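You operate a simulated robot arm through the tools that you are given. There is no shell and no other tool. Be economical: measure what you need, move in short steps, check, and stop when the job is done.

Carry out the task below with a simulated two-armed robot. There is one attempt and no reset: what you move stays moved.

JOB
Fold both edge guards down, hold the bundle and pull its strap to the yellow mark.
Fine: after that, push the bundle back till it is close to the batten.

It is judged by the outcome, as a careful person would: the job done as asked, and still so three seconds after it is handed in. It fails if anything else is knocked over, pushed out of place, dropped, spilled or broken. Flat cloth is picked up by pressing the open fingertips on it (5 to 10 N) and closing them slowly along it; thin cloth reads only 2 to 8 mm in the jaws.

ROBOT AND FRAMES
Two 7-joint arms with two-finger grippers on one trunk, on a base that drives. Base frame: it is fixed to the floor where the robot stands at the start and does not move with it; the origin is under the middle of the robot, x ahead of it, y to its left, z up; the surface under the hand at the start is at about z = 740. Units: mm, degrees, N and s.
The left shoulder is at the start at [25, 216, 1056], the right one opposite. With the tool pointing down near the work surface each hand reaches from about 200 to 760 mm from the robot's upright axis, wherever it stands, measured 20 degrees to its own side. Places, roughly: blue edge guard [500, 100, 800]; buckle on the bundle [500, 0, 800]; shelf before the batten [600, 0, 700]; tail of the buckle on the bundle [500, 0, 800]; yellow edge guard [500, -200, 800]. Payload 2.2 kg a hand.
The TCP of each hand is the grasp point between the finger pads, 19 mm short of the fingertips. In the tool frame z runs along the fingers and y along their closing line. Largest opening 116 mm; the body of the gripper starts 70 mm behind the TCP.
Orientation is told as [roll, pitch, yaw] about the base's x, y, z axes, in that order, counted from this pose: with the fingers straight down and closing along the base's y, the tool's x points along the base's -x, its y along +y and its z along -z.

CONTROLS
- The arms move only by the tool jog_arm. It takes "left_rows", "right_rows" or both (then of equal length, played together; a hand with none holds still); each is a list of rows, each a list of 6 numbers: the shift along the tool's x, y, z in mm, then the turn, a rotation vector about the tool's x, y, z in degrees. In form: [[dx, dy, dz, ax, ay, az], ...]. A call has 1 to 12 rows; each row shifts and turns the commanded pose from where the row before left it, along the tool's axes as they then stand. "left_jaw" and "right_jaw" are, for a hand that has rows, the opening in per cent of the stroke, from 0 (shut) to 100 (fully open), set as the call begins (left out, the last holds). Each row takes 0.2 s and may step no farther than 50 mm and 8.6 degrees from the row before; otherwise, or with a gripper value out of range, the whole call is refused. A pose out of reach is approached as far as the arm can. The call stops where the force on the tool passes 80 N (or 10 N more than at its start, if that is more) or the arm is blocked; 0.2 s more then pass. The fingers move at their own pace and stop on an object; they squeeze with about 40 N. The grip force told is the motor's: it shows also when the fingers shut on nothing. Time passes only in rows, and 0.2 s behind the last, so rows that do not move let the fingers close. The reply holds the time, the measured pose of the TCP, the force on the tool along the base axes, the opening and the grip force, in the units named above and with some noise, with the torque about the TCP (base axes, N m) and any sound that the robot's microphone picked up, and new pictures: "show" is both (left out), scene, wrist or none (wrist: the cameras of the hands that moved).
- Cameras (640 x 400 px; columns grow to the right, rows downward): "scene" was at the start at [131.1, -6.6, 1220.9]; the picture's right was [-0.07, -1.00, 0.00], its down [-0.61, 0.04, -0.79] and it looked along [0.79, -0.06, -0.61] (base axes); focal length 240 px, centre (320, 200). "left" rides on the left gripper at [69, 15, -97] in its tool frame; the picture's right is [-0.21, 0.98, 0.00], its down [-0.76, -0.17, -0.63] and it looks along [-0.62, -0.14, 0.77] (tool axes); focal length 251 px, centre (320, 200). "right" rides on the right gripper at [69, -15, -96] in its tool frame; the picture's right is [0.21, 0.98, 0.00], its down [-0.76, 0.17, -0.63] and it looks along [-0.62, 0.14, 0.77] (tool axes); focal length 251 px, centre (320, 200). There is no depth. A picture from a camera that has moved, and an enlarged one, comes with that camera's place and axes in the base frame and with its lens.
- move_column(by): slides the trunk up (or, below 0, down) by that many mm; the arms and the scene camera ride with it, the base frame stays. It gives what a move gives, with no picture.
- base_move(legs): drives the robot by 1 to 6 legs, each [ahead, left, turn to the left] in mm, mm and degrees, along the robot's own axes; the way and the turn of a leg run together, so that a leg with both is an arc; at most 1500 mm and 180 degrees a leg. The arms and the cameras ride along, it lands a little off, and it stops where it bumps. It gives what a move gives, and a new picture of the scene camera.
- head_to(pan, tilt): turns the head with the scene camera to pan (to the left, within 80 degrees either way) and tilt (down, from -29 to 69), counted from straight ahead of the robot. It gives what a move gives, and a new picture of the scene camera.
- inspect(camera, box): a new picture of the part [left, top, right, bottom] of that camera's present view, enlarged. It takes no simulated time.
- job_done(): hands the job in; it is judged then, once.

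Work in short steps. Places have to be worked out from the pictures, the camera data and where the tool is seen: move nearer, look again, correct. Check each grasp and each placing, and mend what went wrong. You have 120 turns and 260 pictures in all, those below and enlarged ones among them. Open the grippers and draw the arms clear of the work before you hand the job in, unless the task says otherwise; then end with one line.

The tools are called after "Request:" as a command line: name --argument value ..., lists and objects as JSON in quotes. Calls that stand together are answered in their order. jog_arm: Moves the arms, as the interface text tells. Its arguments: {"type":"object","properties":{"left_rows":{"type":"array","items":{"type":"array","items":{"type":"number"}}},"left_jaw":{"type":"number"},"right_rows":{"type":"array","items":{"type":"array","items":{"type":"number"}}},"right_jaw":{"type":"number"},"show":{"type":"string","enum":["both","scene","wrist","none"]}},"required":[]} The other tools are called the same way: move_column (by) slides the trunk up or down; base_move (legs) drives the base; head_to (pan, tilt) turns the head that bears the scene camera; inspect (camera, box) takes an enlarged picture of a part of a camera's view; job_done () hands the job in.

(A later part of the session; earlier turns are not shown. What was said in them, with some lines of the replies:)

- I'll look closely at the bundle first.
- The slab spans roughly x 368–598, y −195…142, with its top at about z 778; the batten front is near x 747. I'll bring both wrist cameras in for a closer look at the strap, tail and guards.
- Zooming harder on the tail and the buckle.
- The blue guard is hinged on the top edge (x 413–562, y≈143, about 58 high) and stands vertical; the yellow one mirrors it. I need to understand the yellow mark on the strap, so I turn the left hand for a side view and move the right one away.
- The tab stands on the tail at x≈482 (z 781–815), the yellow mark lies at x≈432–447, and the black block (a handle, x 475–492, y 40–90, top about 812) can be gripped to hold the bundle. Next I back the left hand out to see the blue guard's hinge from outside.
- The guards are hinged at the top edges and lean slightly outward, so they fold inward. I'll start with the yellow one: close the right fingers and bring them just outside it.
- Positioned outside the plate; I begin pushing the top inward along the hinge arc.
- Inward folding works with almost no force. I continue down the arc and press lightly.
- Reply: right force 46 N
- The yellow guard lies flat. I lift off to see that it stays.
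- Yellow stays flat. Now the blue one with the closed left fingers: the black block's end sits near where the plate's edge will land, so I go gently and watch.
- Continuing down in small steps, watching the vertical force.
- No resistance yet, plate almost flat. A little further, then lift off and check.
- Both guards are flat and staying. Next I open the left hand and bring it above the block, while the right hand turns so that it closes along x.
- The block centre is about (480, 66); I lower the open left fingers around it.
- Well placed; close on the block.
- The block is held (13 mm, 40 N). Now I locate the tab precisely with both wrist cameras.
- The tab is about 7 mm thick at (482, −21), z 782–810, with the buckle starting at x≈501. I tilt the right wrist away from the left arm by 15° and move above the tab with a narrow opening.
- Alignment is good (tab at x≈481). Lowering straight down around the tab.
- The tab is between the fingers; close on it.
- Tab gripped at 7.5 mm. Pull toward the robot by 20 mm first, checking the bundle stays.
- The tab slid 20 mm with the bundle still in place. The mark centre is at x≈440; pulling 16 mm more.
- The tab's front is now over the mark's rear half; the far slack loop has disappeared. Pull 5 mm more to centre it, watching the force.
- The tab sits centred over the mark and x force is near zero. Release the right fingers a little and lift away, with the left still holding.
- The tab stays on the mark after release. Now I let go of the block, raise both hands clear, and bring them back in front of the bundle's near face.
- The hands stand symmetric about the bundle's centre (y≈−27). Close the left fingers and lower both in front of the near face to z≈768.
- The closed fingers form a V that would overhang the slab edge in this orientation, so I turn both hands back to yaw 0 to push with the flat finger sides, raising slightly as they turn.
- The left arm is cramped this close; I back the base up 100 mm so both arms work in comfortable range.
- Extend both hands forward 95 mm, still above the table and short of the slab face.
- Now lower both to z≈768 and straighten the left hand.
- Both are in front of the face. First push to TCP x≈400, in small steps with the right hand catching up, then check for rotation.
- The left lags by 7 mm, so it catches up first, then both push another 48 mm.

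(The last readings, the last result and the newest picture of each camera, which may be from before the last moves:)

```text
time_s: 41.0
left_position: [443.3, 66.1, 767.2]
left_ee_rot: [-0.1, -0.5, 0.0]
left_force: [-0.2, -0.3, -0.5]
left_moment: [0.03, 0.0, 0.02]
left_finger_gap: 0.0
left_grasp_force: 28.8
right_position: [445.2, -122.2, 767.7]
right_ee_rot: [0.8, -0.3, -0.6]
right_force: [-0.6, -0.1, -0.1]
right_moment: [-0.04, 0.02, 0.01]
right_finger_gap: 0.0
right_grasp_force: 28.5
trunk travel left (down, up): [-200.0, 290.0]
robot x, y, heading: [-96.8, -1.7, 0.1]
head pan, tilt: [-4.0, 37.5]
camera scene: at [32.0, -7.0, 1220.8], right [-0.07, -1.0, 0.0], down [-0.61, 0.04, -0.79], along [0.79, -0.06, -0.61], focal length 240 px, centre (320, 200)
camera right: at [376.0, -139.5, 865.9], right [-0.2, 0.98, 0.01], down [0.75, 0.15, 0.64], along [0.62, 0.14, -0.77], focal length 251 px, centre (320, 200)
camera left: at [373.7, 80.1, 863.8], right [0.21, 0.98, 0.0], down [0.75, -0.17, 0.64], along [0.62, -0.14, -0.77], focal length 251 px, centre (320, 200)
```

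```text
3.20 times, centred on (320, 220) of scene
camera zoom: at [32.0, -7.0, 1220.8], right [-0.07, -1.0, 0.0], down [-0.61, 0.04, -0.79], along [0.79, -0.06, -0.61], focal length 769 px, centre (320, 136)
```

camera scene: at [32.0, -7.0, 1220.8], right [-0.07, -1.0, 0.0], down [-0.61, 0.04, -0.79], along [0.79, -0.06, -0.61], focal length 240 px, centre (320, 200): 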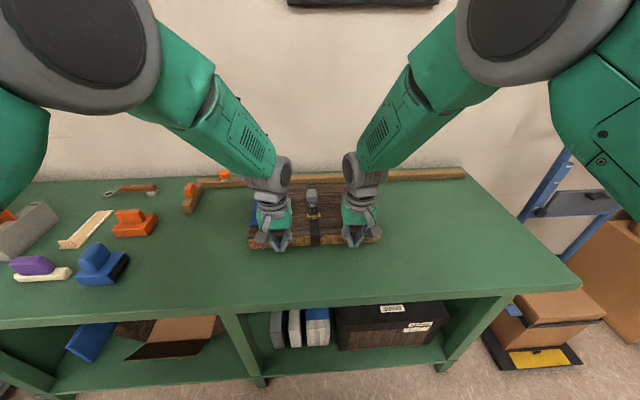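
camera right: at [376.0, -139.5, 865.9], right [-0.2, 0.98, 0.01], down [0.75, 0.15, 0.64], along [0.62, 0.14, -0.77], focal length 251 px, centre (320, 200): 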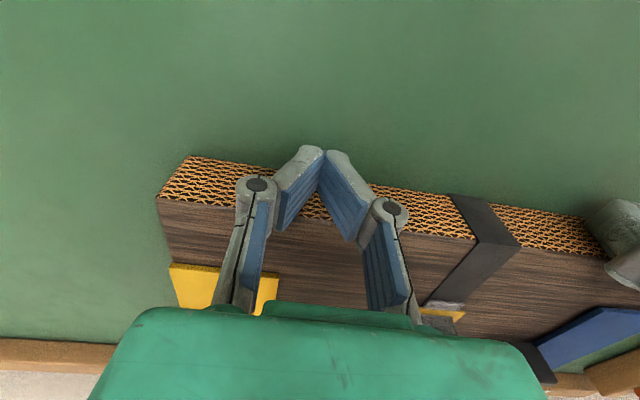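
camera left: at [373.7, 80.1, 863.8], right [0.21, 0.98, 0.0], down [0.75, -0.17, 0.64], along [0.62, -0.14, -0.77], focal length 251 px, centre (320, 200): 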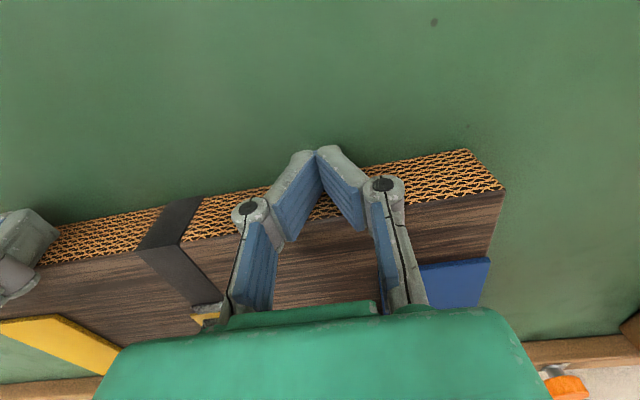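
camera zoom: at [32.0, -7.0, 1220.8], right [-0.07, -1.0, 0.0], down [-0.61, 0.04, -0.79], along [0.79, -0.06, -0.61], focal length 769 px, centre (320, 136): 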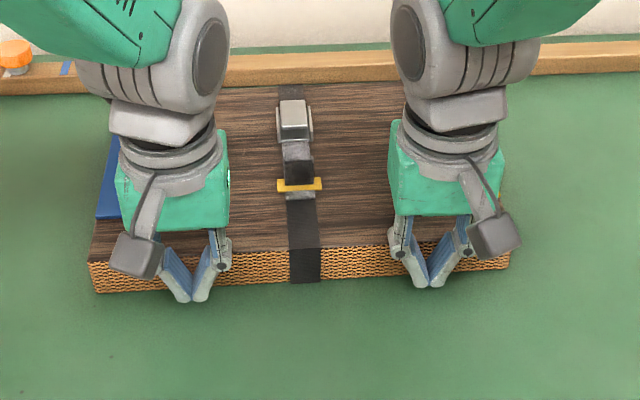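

The bundle travels straight. Front face now at x≈458, so its far edge is at ≈688 and about 55–58 mm remain to the batten. Push 36 mm more.

Request:
jog_arm --left_rows '[[-8, 0, 0, 0, 0, 0], [-6, 0, 0, 0, 0, 0], [-6, 0, 0, 0, 0, 0], [-6, 0, 0, 0, 0, 0], [-6, 0, 0, 0, 0, 0], [-6, 0, 0, 0, 0, 0], [0, 0, 0, 0, 0, 0]]' --right_rows '[[-6, 0, 0, 0, 0, 0], [-6, 0, 0, 0, 0, 0], [-6, 0, 0, 0, 0, 0], [-6, 0, 0, 0, 0, 0], [-6, 0, 0, 0, 0, 0], [-6, 0, 0, 0, 0, 0], [0, 0, 0, 0, 0, 0]]' --show "none"

Request:
inspect --camera "scene" --box '[220, 160, 420, 280]'

Request:
inspect --camera "right" --box '[0, 200, 320, 400]'

Request:
inspect --camera "left" --box '[320, 200, 640, 400]'

```text
time_s: 42.5
left_position: [481.2, 65.6, 770.3]
left_ee_rot: [-0.1, -0.5, 0.0]
left_force: [1.0, -0.1, -0.1]
left_moment: [0.01, 0.01, -0.03]
left_finger_gap: 0.3
left_grasp_force: 28.8
right_position: [481.1, -121.6, 768.4]
right_ee_rot: [0.8, -0.5, -0.6]
right_force: [-0.1, 0.4, -0.2]
right_moment: [0.02, 0.01, 0.0]
right_finger_gap: 0.0
right_grasp_force: 28.2
trunk travel left (down, up): [-200.0, 290.0]
robot x, y, heading: [-98.1, 2.8, -0.2]
head pan, tilt: [-4.0, 37.5]
```

```text
3.20 times, centred on (320, 220) of scene
camera zoom: at [32.2, -7.0, 1220.8], right [-0.07, -1.0, 0.0], down [-0.61, 0.04, -0.79], along [0.79, -0.06, -0.61], focal length 769 px, centre (320, 136)
```

zoom: 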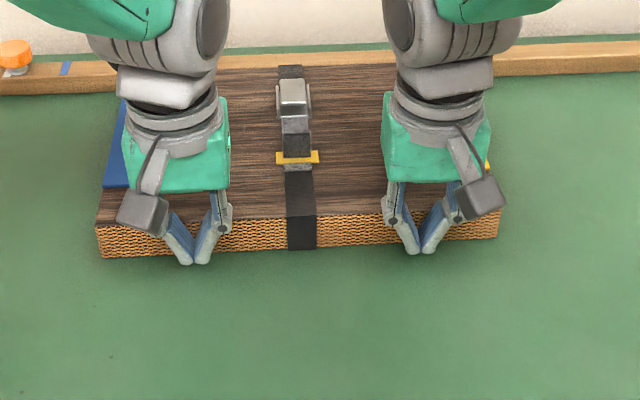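

```text
2.00 times, centred on (160, 300) of right
camera zoom: at [412.2, -139.2, 865.8], right [-0.21, 0.98, 0.01], down [0.75, 0.15, 0.64], along [0.63, 0.14, -0.77], focal length 503 px, centre (640, 0)
```

zoom: 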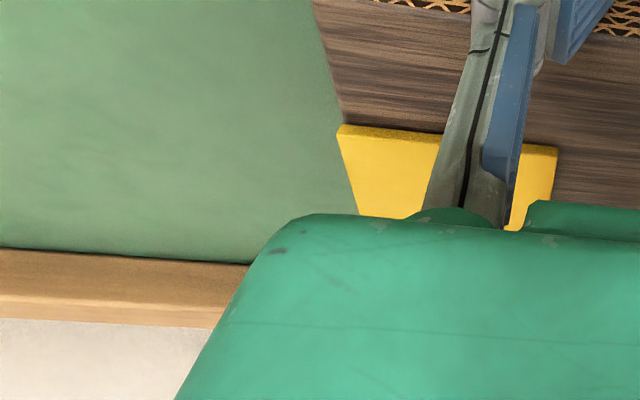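

```text
2.00 times, centred on (480, 300) of left
camera zoom: at [411.5, 80.3, 865.6], right [0.21, 0.98, 0.0], down [0.75, -0.16, 0.64], along [0.63, -0.14, -0.77], focal length 503 px, centre (0, 0)
```

zoom: 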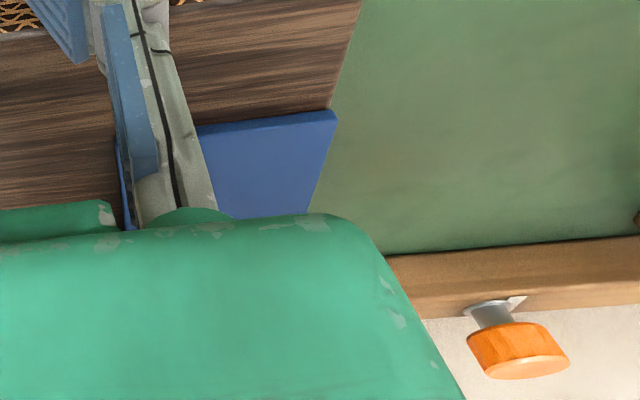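

Batten face at x≈747 from both wrist cameras; the far edge of the bundle is now ≈725, gap about 21 mm. Push 12 mm more slowly.

Request:
jog_arm --left_rows '[[-3, 0, 0, 0, 0, 0], [-3, 0, 0, 0, 0, 0], [-3, 0, 0, 0, 0, 0], [-3, 0, 0, 0, 0, 0], [0, 0, 0, 0, 0, 0]]' --right_rows '[[-3, 0, 0, 0, 0, 0], [-3, 0, 0, 0, 0, 0], [-3, 0, 0, 0, 0, 0], [-3, 0, 0, 0, 0, 0], [0, 0, 0, 0, 0, 0]]' --show "none"

Request:
inspect --camera "scene" --box '[240, 160, 400, 256]'

```text
time_s: 43.8
left_position: [493.8, 65.4, 767.9]
left_ee_rot: [-0.1, -0.6, 0.1]
left_force: [-0.7, 0.1, -0.5]
left_moment: [0.0, 0.0, 0.01]
left_finger_gap: 0.2
left_grasp_force: 28.6
right_position: [493.7, -121.8, 768.3]
right_ee_rot: [0.8, -0.4, -0.5]
right_force: [-0.6, -1.1, 0.4]
right_moment: [0.01, -0.01, -0.01]
right_finger_gap: 0.2
right_grasp_force: 28.5
trunk travel left (down, up): [-200.0, 290.0]
robot x, y, heading: [-101.3, -1.2, -0.1]
head pan, tilt: [-4.0, 37.5]
```

```text
4.00 times, centred on (320, 208) of scene
camera zoom: at [32.3, -7.0, 1220.8], right [-0.07, -1.0, 0.0], down [-0.61, 0.04, -0.79], along [0.79, -0.06, -0.61], focal length 962 px, centre (320, 168)
```

zoom: 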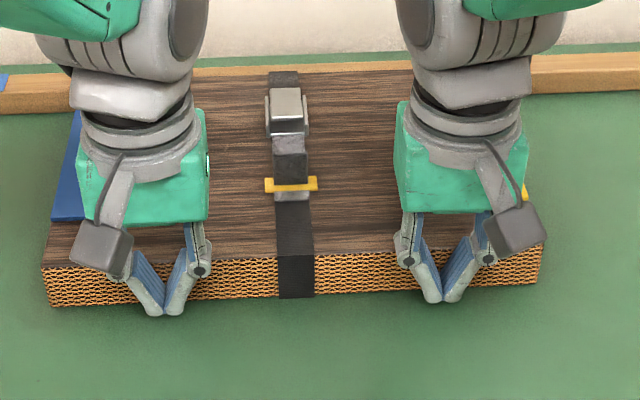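

Estimated gap is now ≈11 mm. I lift the right hand for a direct look at the far edge against the batten.

Request:
jog_arm --right_rows '[[8, 0, 0, 0, 0, 0], [0, 0, -45, 0, 0, 0], [0, 0, -45, 0, 0, 0], [-30, 0, -40, 0, 0, 0], [-40, 0, 0, 0, 0, 0]]' --show "wrist"

Request:
inspect --camera "right" --box '[120, 140, 600, 320]'

```text
time_s: 45.0
left_position: [494.6, 64.9, 768.3]
left_ee_rot: [-0.1, -0.5, 0.1]
left_force: [-0.4, 0.4, 0.2]
left_moment: [0.0, -0.02, 0.02]
left_finger_gap: 0.0
left_grasp_force: 28.5
right_position: [554.9, -123.8, 897.1]
right_ee_rot: [0.8, -0.3, -0.5]
right_force: [0.8, 0.1, -0.6]
right_moment: [-0.02, 0.0, 0.02]
right_finger_gap: 0.0
right_grasp_force: 28.3
trunk travel left (down, up): [-200.0, 290.0]
robot x, y, heading: [-99.8, -2.0, -0.1]
head pan, tilt: [-4.0, 37.5]
camera right: at [486.6, -141.8, 995.1], right [-0.2, 0.98, 0.01], down [0.76, 0.15, 0.64], along [0.62, 0.14, -0.77], focal length 251 px, centre (320, 200)
```

right: 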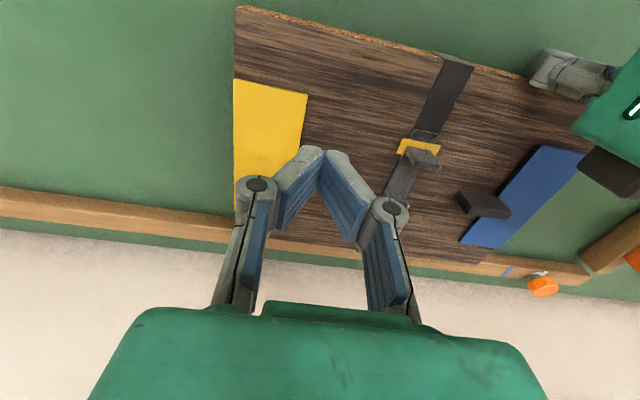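

```text
1.33 times, centred on (360, 230) of right
camera zoom: at [486.6, -141.8, 995.1], right [-0.2, 0.98, 0.01], down [0.76, 0.15, 0.64], along [0.62, 0.14, -0.77], focal length 335 px, centre (267, 160)
```

zoom: 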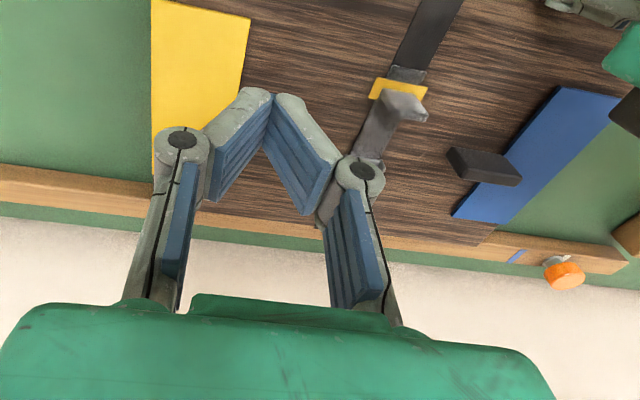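

Request:
inspect --camera "right" --box '[440, 220, 560, 295]'

Request:
inspect --camera "right" --box '[180, 190, 300, 265]'

```text
5.33 times, centred on (500, 258) of right
camera zoom: at [486.6, -141.8, 995.1], right [-0.2, 0.98, 0.01], down [0.76, 0.15, 0.64], along [0.62, 0.14, -0.77], focal length 1341 px, centre (-640, -107)
```

zoom: 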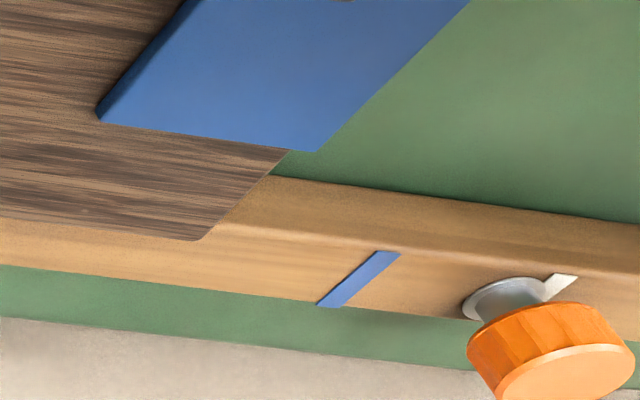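

```text
5.33 times, centred on (240, 228) of right
camera zoom: at [486.6, -141.8, 995.1], right [-0.2, 0.98, 0.01], down [0.76, 0.15, 0.64], along [0.62, 0.14, -0.77], focal length 1341 px, centre (747, 53)
```

zoom: 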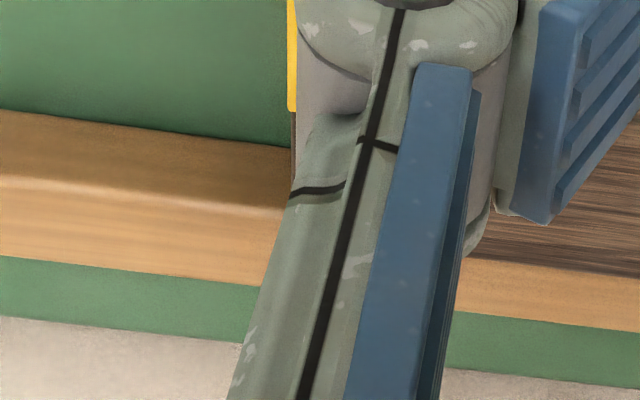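

The gap reads 10–11 mm at both ends and the bundle is parallel. I return the right hand and push 6 mm more with both, watching the force for any contact.

Request:
jog_arm --right_rows '[[40, 0, 0, 0, 0, 0], [31, 0, 40, 0, 0, 0], [0, 0, 45, 0, 0, 0], [0, 0, 45, 0, 0, 0], [0, 0, 0, 0, 0, 0]]' --show "none"

```text
refused: row 2 steps farther than a row can; nothing moved
```

Request:
jog_arm --right_rows '[[40, 0, 0, 0, 0, 0], [30, 0, 20, 0, 0, 0], [0, 0, 40, 0, 0, 0], [0, 0, 40, 0, 0, 0], [0, 0, 29, 0, 0, 0], [0, 0, 0, 0, 0, 0]]' --show "none"

```text
time_s: 46.4
left_position: [494.3, 66.3, 769.2]
left_ee_rot: [-0.1, -0.7, 0.3]
left_force: [-0.3, -0.4, -0.6]
left_moment: [-0.01, -0.06, -0.01]
left_finger_gap: 0.0
left_grasp_force: 28.3
right_position: [483.5, -121.5, 769.1]
right_ee_rot: [0.8, -0.6, -0.6]
right_force: [0.1, -0.5, -1.0]
right_moment: [0.04, 0.0, 0.02]
right_finger_gap: 0.0
right_grasp_force: 28.6
trunk travel left (down, up): [-200.0, 290.0]
robot x, y, heading: [-94.8, -4.7, -0.2]
head pan, tilt: [-4.0, 37.5]
```

Right is at x 483.5, left 494.3; bring the right up to contact, then both 6 mm further.

Request:
jog_arm --left_rows '[[0, 0, 0, 0, 0, 0], [0, 0, 0, 0, 0, 0], [0, 0, 0, 0, 0, 0], [-2, 0, 0, 0, 0, 0], [-2, 0, 0, 0, 0, 0], [-2, 0, 0, 0, 0, 0], [0, 0, 0, 0, 0, 0]]' --right_rows '[[-4, 0, 0, 0, 0, 0], [-4, 0, 0, 0, 0, 0], [-2.5, 0, 0, 0, 0, 0], [-2, 0, 0, 0, 0, 0], [-2, 0, 0, 0, 0, 0], [-2, 0, 0, 0, 0, 0], [0, 0, 0, 0, 0, 0]]' --show "none"

Request:
inspect --camera "scene" --box '[240, 160, 400, 256]'

```text
time_s: 48.0
left_position: [499.0, 65.5, 769.8]
left_ee_rot: [-0.2, -0.5, 0.1]
left_force: [-1.7, -0.2, 0.1]
left_moment: [0.03, 0.02, 0.04]
left_finger_gap: 0.1
left_grasp_force: 28.4
right_position: [501.0, -121.6, 769.5]
right_ee_rot: [0.8, -0.5, -0.6]
right_force: [-3.4, 1.0, -0.1]
right_moment: [-0.02, 0.04, 0.05]
right_finger_gap: 0.2
right_grasp_force: 29.1
trunk travel left (down, up): [-200.0, 290.0]
robot x, y, heading: [-98.8, -1.7, -0.3]
head pan, tilt: [-4.0, 37.5]
```

```text
4.00 times, centred on (320, 208) of scene
camera zoom: at [31.7, -6.9, 1220.9], right [-0.07, -1.0, 0.0], down [-0.61, 0.04, -0.79], along [0.79, -0.06, -0.61], focal length 962 px, centre (320, 168)
```

zoom: 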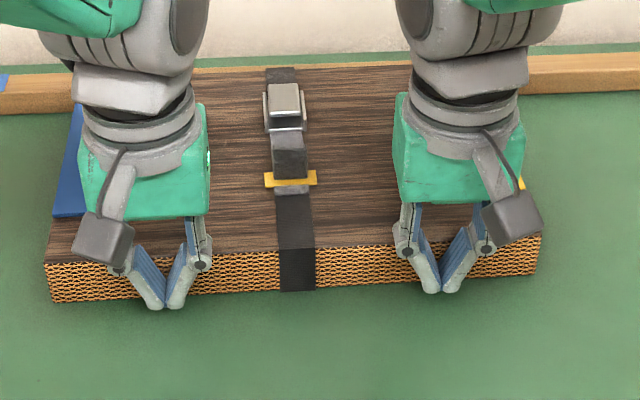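

Only friction-level force. Draw both hands back and up, then check everything.

Request:
jog_arm --left_rows '[[15, 0, 0, 0, 0, 0], [25, 0, -10, 0, 0, 0], [0, 0, -45, 0, 0, 0], [0, 0, -45, 0, 0, 0], [0, 40, -20, 0, 0, 0], [0, 45, -15, 0, 0, 0], [0, 45, 0, 0, 0, 0]]' --right_rows '[[15, 0, 0, 0, 0, 0], [25, 0, -10, 0, 0, 0], [0, 0, -45, 0, 0, 0], [-40, 0, -30, 0, 0, 0], [-45, 0, -15, 0, 0, 0], [-20, 0, 0, 0, 0, 0], [0, -20, 0, 0, 0, 0]]'

Request:
inspect --camera "scene" --box '[220, 160, 420, 280]'

Request:
inspect --camera "right" --box '[440, 200, 600, 300]'

```text
time_s: 49.5
left_position: [455.1, 197.5, 903.9]
left_ee_rot: [-0.3, -0.5, 0.0]
left_force: [0.2, 0.2, 0.4]
left_moment: [-0.01, -0.01, 0.0]
left_finger_gap: 0.0
left_grasp_force: 28.4
right_position: [564.3, -142.6, 868.9]
right_ee_rot: [0.7, -0.5, -0.6]
right_force: [0.0, -0.6, -0.1]
right_moment: [0.01, 0.03, -0.04]
right_finger_gap: 0.0
right_grasp_force: 28.6
trunk travel left (down, up): [-200.0, 290.0]
robot x, y, heading: [-99.0, 0.1, 0.0]
head pan, tilt: [-4.0, 37.5]
camera scene: at [32.0, -4.2, 1220.8], right [-0.07, -1.0, 0.0], down [-0.61, 0.04, -0.79], along [0.79, -0.06, -0.61], focal length 240 px, centre (320, 200)
camera right: at [495.4, -160.2, 967.2], right [-0.2, 0.98, 0.01], down [0.75, 0.15, 0.64], along [0.62, 0.14, -0.77], focal length 251 px, centre (320, 200)
camera left: at [385.6, 212.7, 998.9], right [0.21, 0.98, 0.0], down [0.75, -0.16, 0.64], along [0.63, -0.14, -0.77], focal length 251 px, centre (320, 200)
```

scene: 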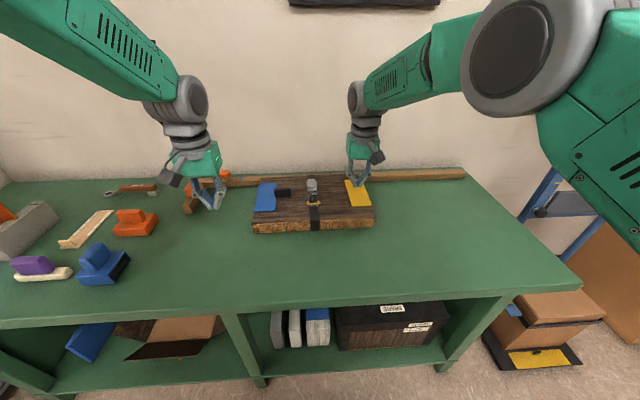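
right: 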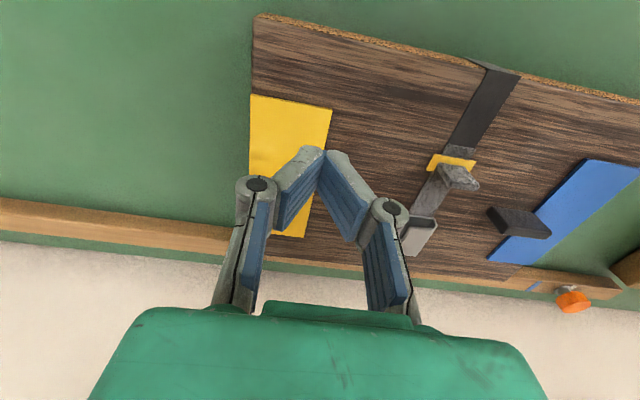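
left: 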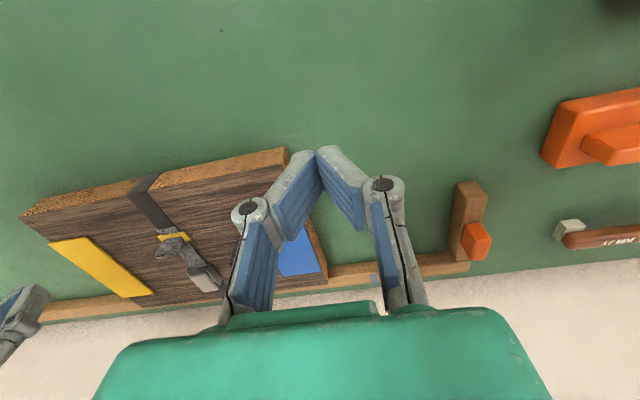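

```text
3.20 times, centred on (320, 220) of scene
camera zoom: at [32.0, -4.2, 1220.8], right [-0.07, -1.0, 0.0], down [-0.61, 0.04, -0.79], along [0.79, -0.06, -0.61], focal length 769 px, centre (320, 136)
```

zoom: 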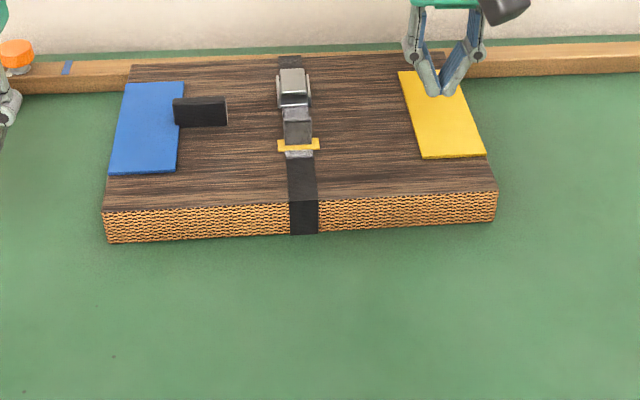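

```text
4.00 times, centred on (520, 250) of right
camera zoom: at [495.4, -160.2, 967.2], right [-0.2, 0.98, 0.01], down [0.75, 0.15, 0.64], along [0.62, 0.14, -0.77], focal length 1006 px, centre (-480, 0)
```

zoom: 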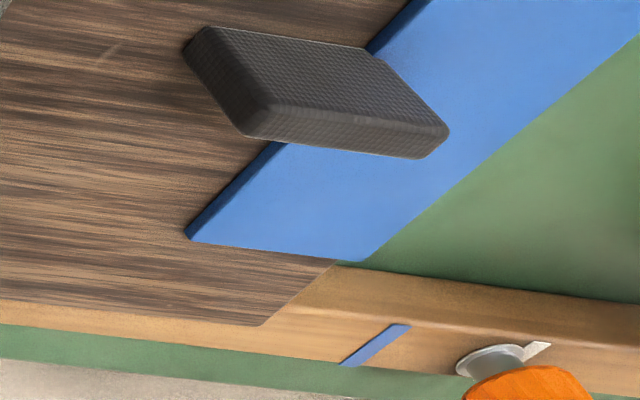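

The gap is now about 4–6 mm and parallel, with guards flat. A final check of the tab on the mark and blue guard.

Request:
inspect --camera "right" --box '[400, 130, 500, 200]'

Request:
inspect --camera "left" --box '[120, 200, 240, 300]'

```text
5.71 times, centred on (450, 165) of right
camera zoom: at [495.4, -160.2, 967.2], right [-0.2, 0.98, 0.01], down [0.75, 0.15, 0.64], along [0.62, 0.14, -0.77], focal length 1437 px, centre (-423, 400)
```

zoom: 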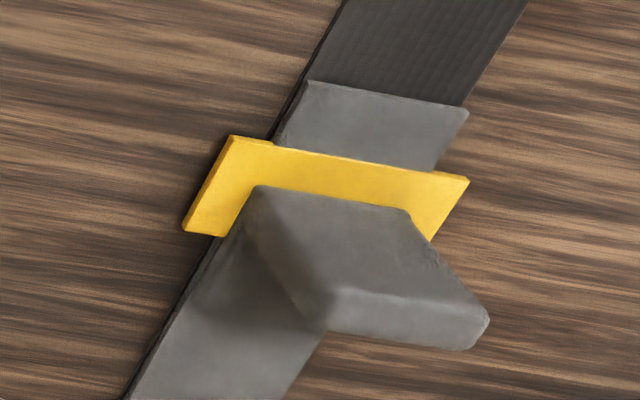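

```text
4.00 times, centred on (180, 250) of left
camera zoom: at [385.6, 212.7, 998.9], right [0.21, 0.98, 0.0], down [0.75, -0.16, 0.64], along [0.63, -0.14, -0.77], focal length 1006 px, centre (880, 0)
```

zoom: 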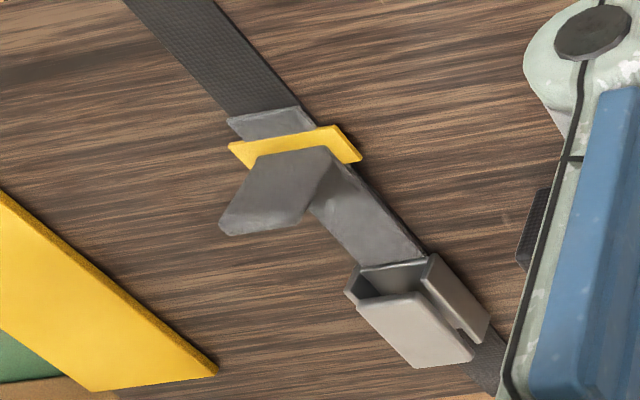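

The tab's face sits on the middle of the yellow mark. Now open both grippers while raising and withdrawing the arms.

Request:
jog_arm --right_rows '[[0, 0, -45, 0, 0, 0], [0, 0, -45, 0, 0, 0], [40, -20, 0, 0, 0, 0], [45, -20, 0, 0, 0, 0], [45, -20, 0, 0, 0, 0], [45, -20, 0, 0, 0, 0], [45, 0, 0, 0, 0, 0]]' --left_rows '[[0, 0, -45, 0, 0, 0], [0, 0, -10, 0, 0, 0], [40, 10, 0, 0, 0, 0], [45, 10, 0, 0, 0, 0], [45, 10, 0, 0, 0, 0], [0, 0, 0, 0, 0, 0], [0, 0, 0, 0, 0, 0]]' --left_jaw 60 --right_jaw 60 --show "scene"

Request:
inspect --camera "scene" --box '[230, 160, 400, 250]'

```text
time_s: 51.1
left_position: [326.6, 224.5, 957.8]
left_ee_rot: [-0.1, -0.7, 0.2]
left_force: [-0.3, 0.2, 0.1]
left_moment: [0.02, -0.01, -0.02]
left_finger_gap: 69.5
left_grasp_force: 0.1
right_position: [341.6, -221.5, 958.6]
right_ee_rot: [0.8, -0.7, -0.5]
right_force: [-0.2, 0.3, 0.5]
right_moment: [-0.01, -0.03, -0.01]
right_finger_gap: 69.5
right_grasp_force: 0.1
trunk travel left (down, up): [-200.0, 290.0]
robot x, y, heading: [-98.7, -0.7, 0.0]
head pan, tilt: [-4.0, 37.5]
camera scene: at [28.0, -6.7, 1221.3], right [-0.07, -1.0, 0.0], down [-0.61, 0.04, -0.79], along [0.79, -0.06, -0.61], focal length 240 px, centre (320, 200)
```

scene: 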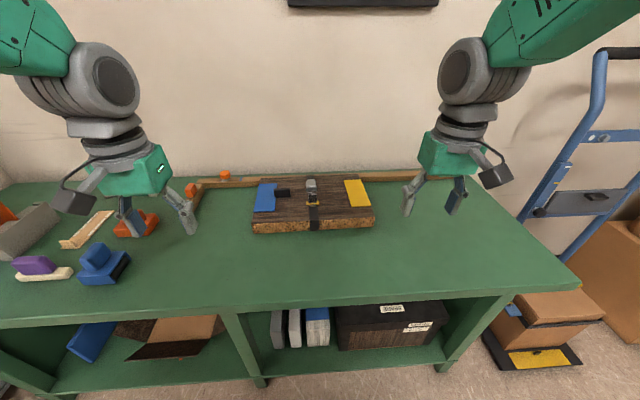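

```text
3.76 times, centred on (315, 205) of scene
camera zoom: at [28.0, -6.7, 1221.3], right [-0.07, -1.0, 0.0], down [-0.61, 0.04, -0.79], along [0.79, -0.06, -0.61], focal length 905 px, centre (339, 181)
```

zoom: 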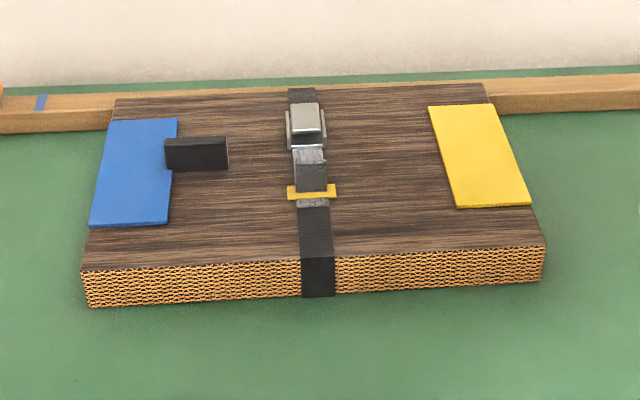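

Everything is in place: guards down, strap at the mark, bundle close to the batten, arms clear and open. Handing in.

Request:
job_done

```text
The job is handed in.
```

Both edge guards are folded flat. I held the bundle and pulled its strap tab onto the yellow mark, then pushed the bundle back parallel to the batten, leaving a gap I estimate at 4–6 mm. Nothing else on the bench was touched, and both arms are clear with grippers open.
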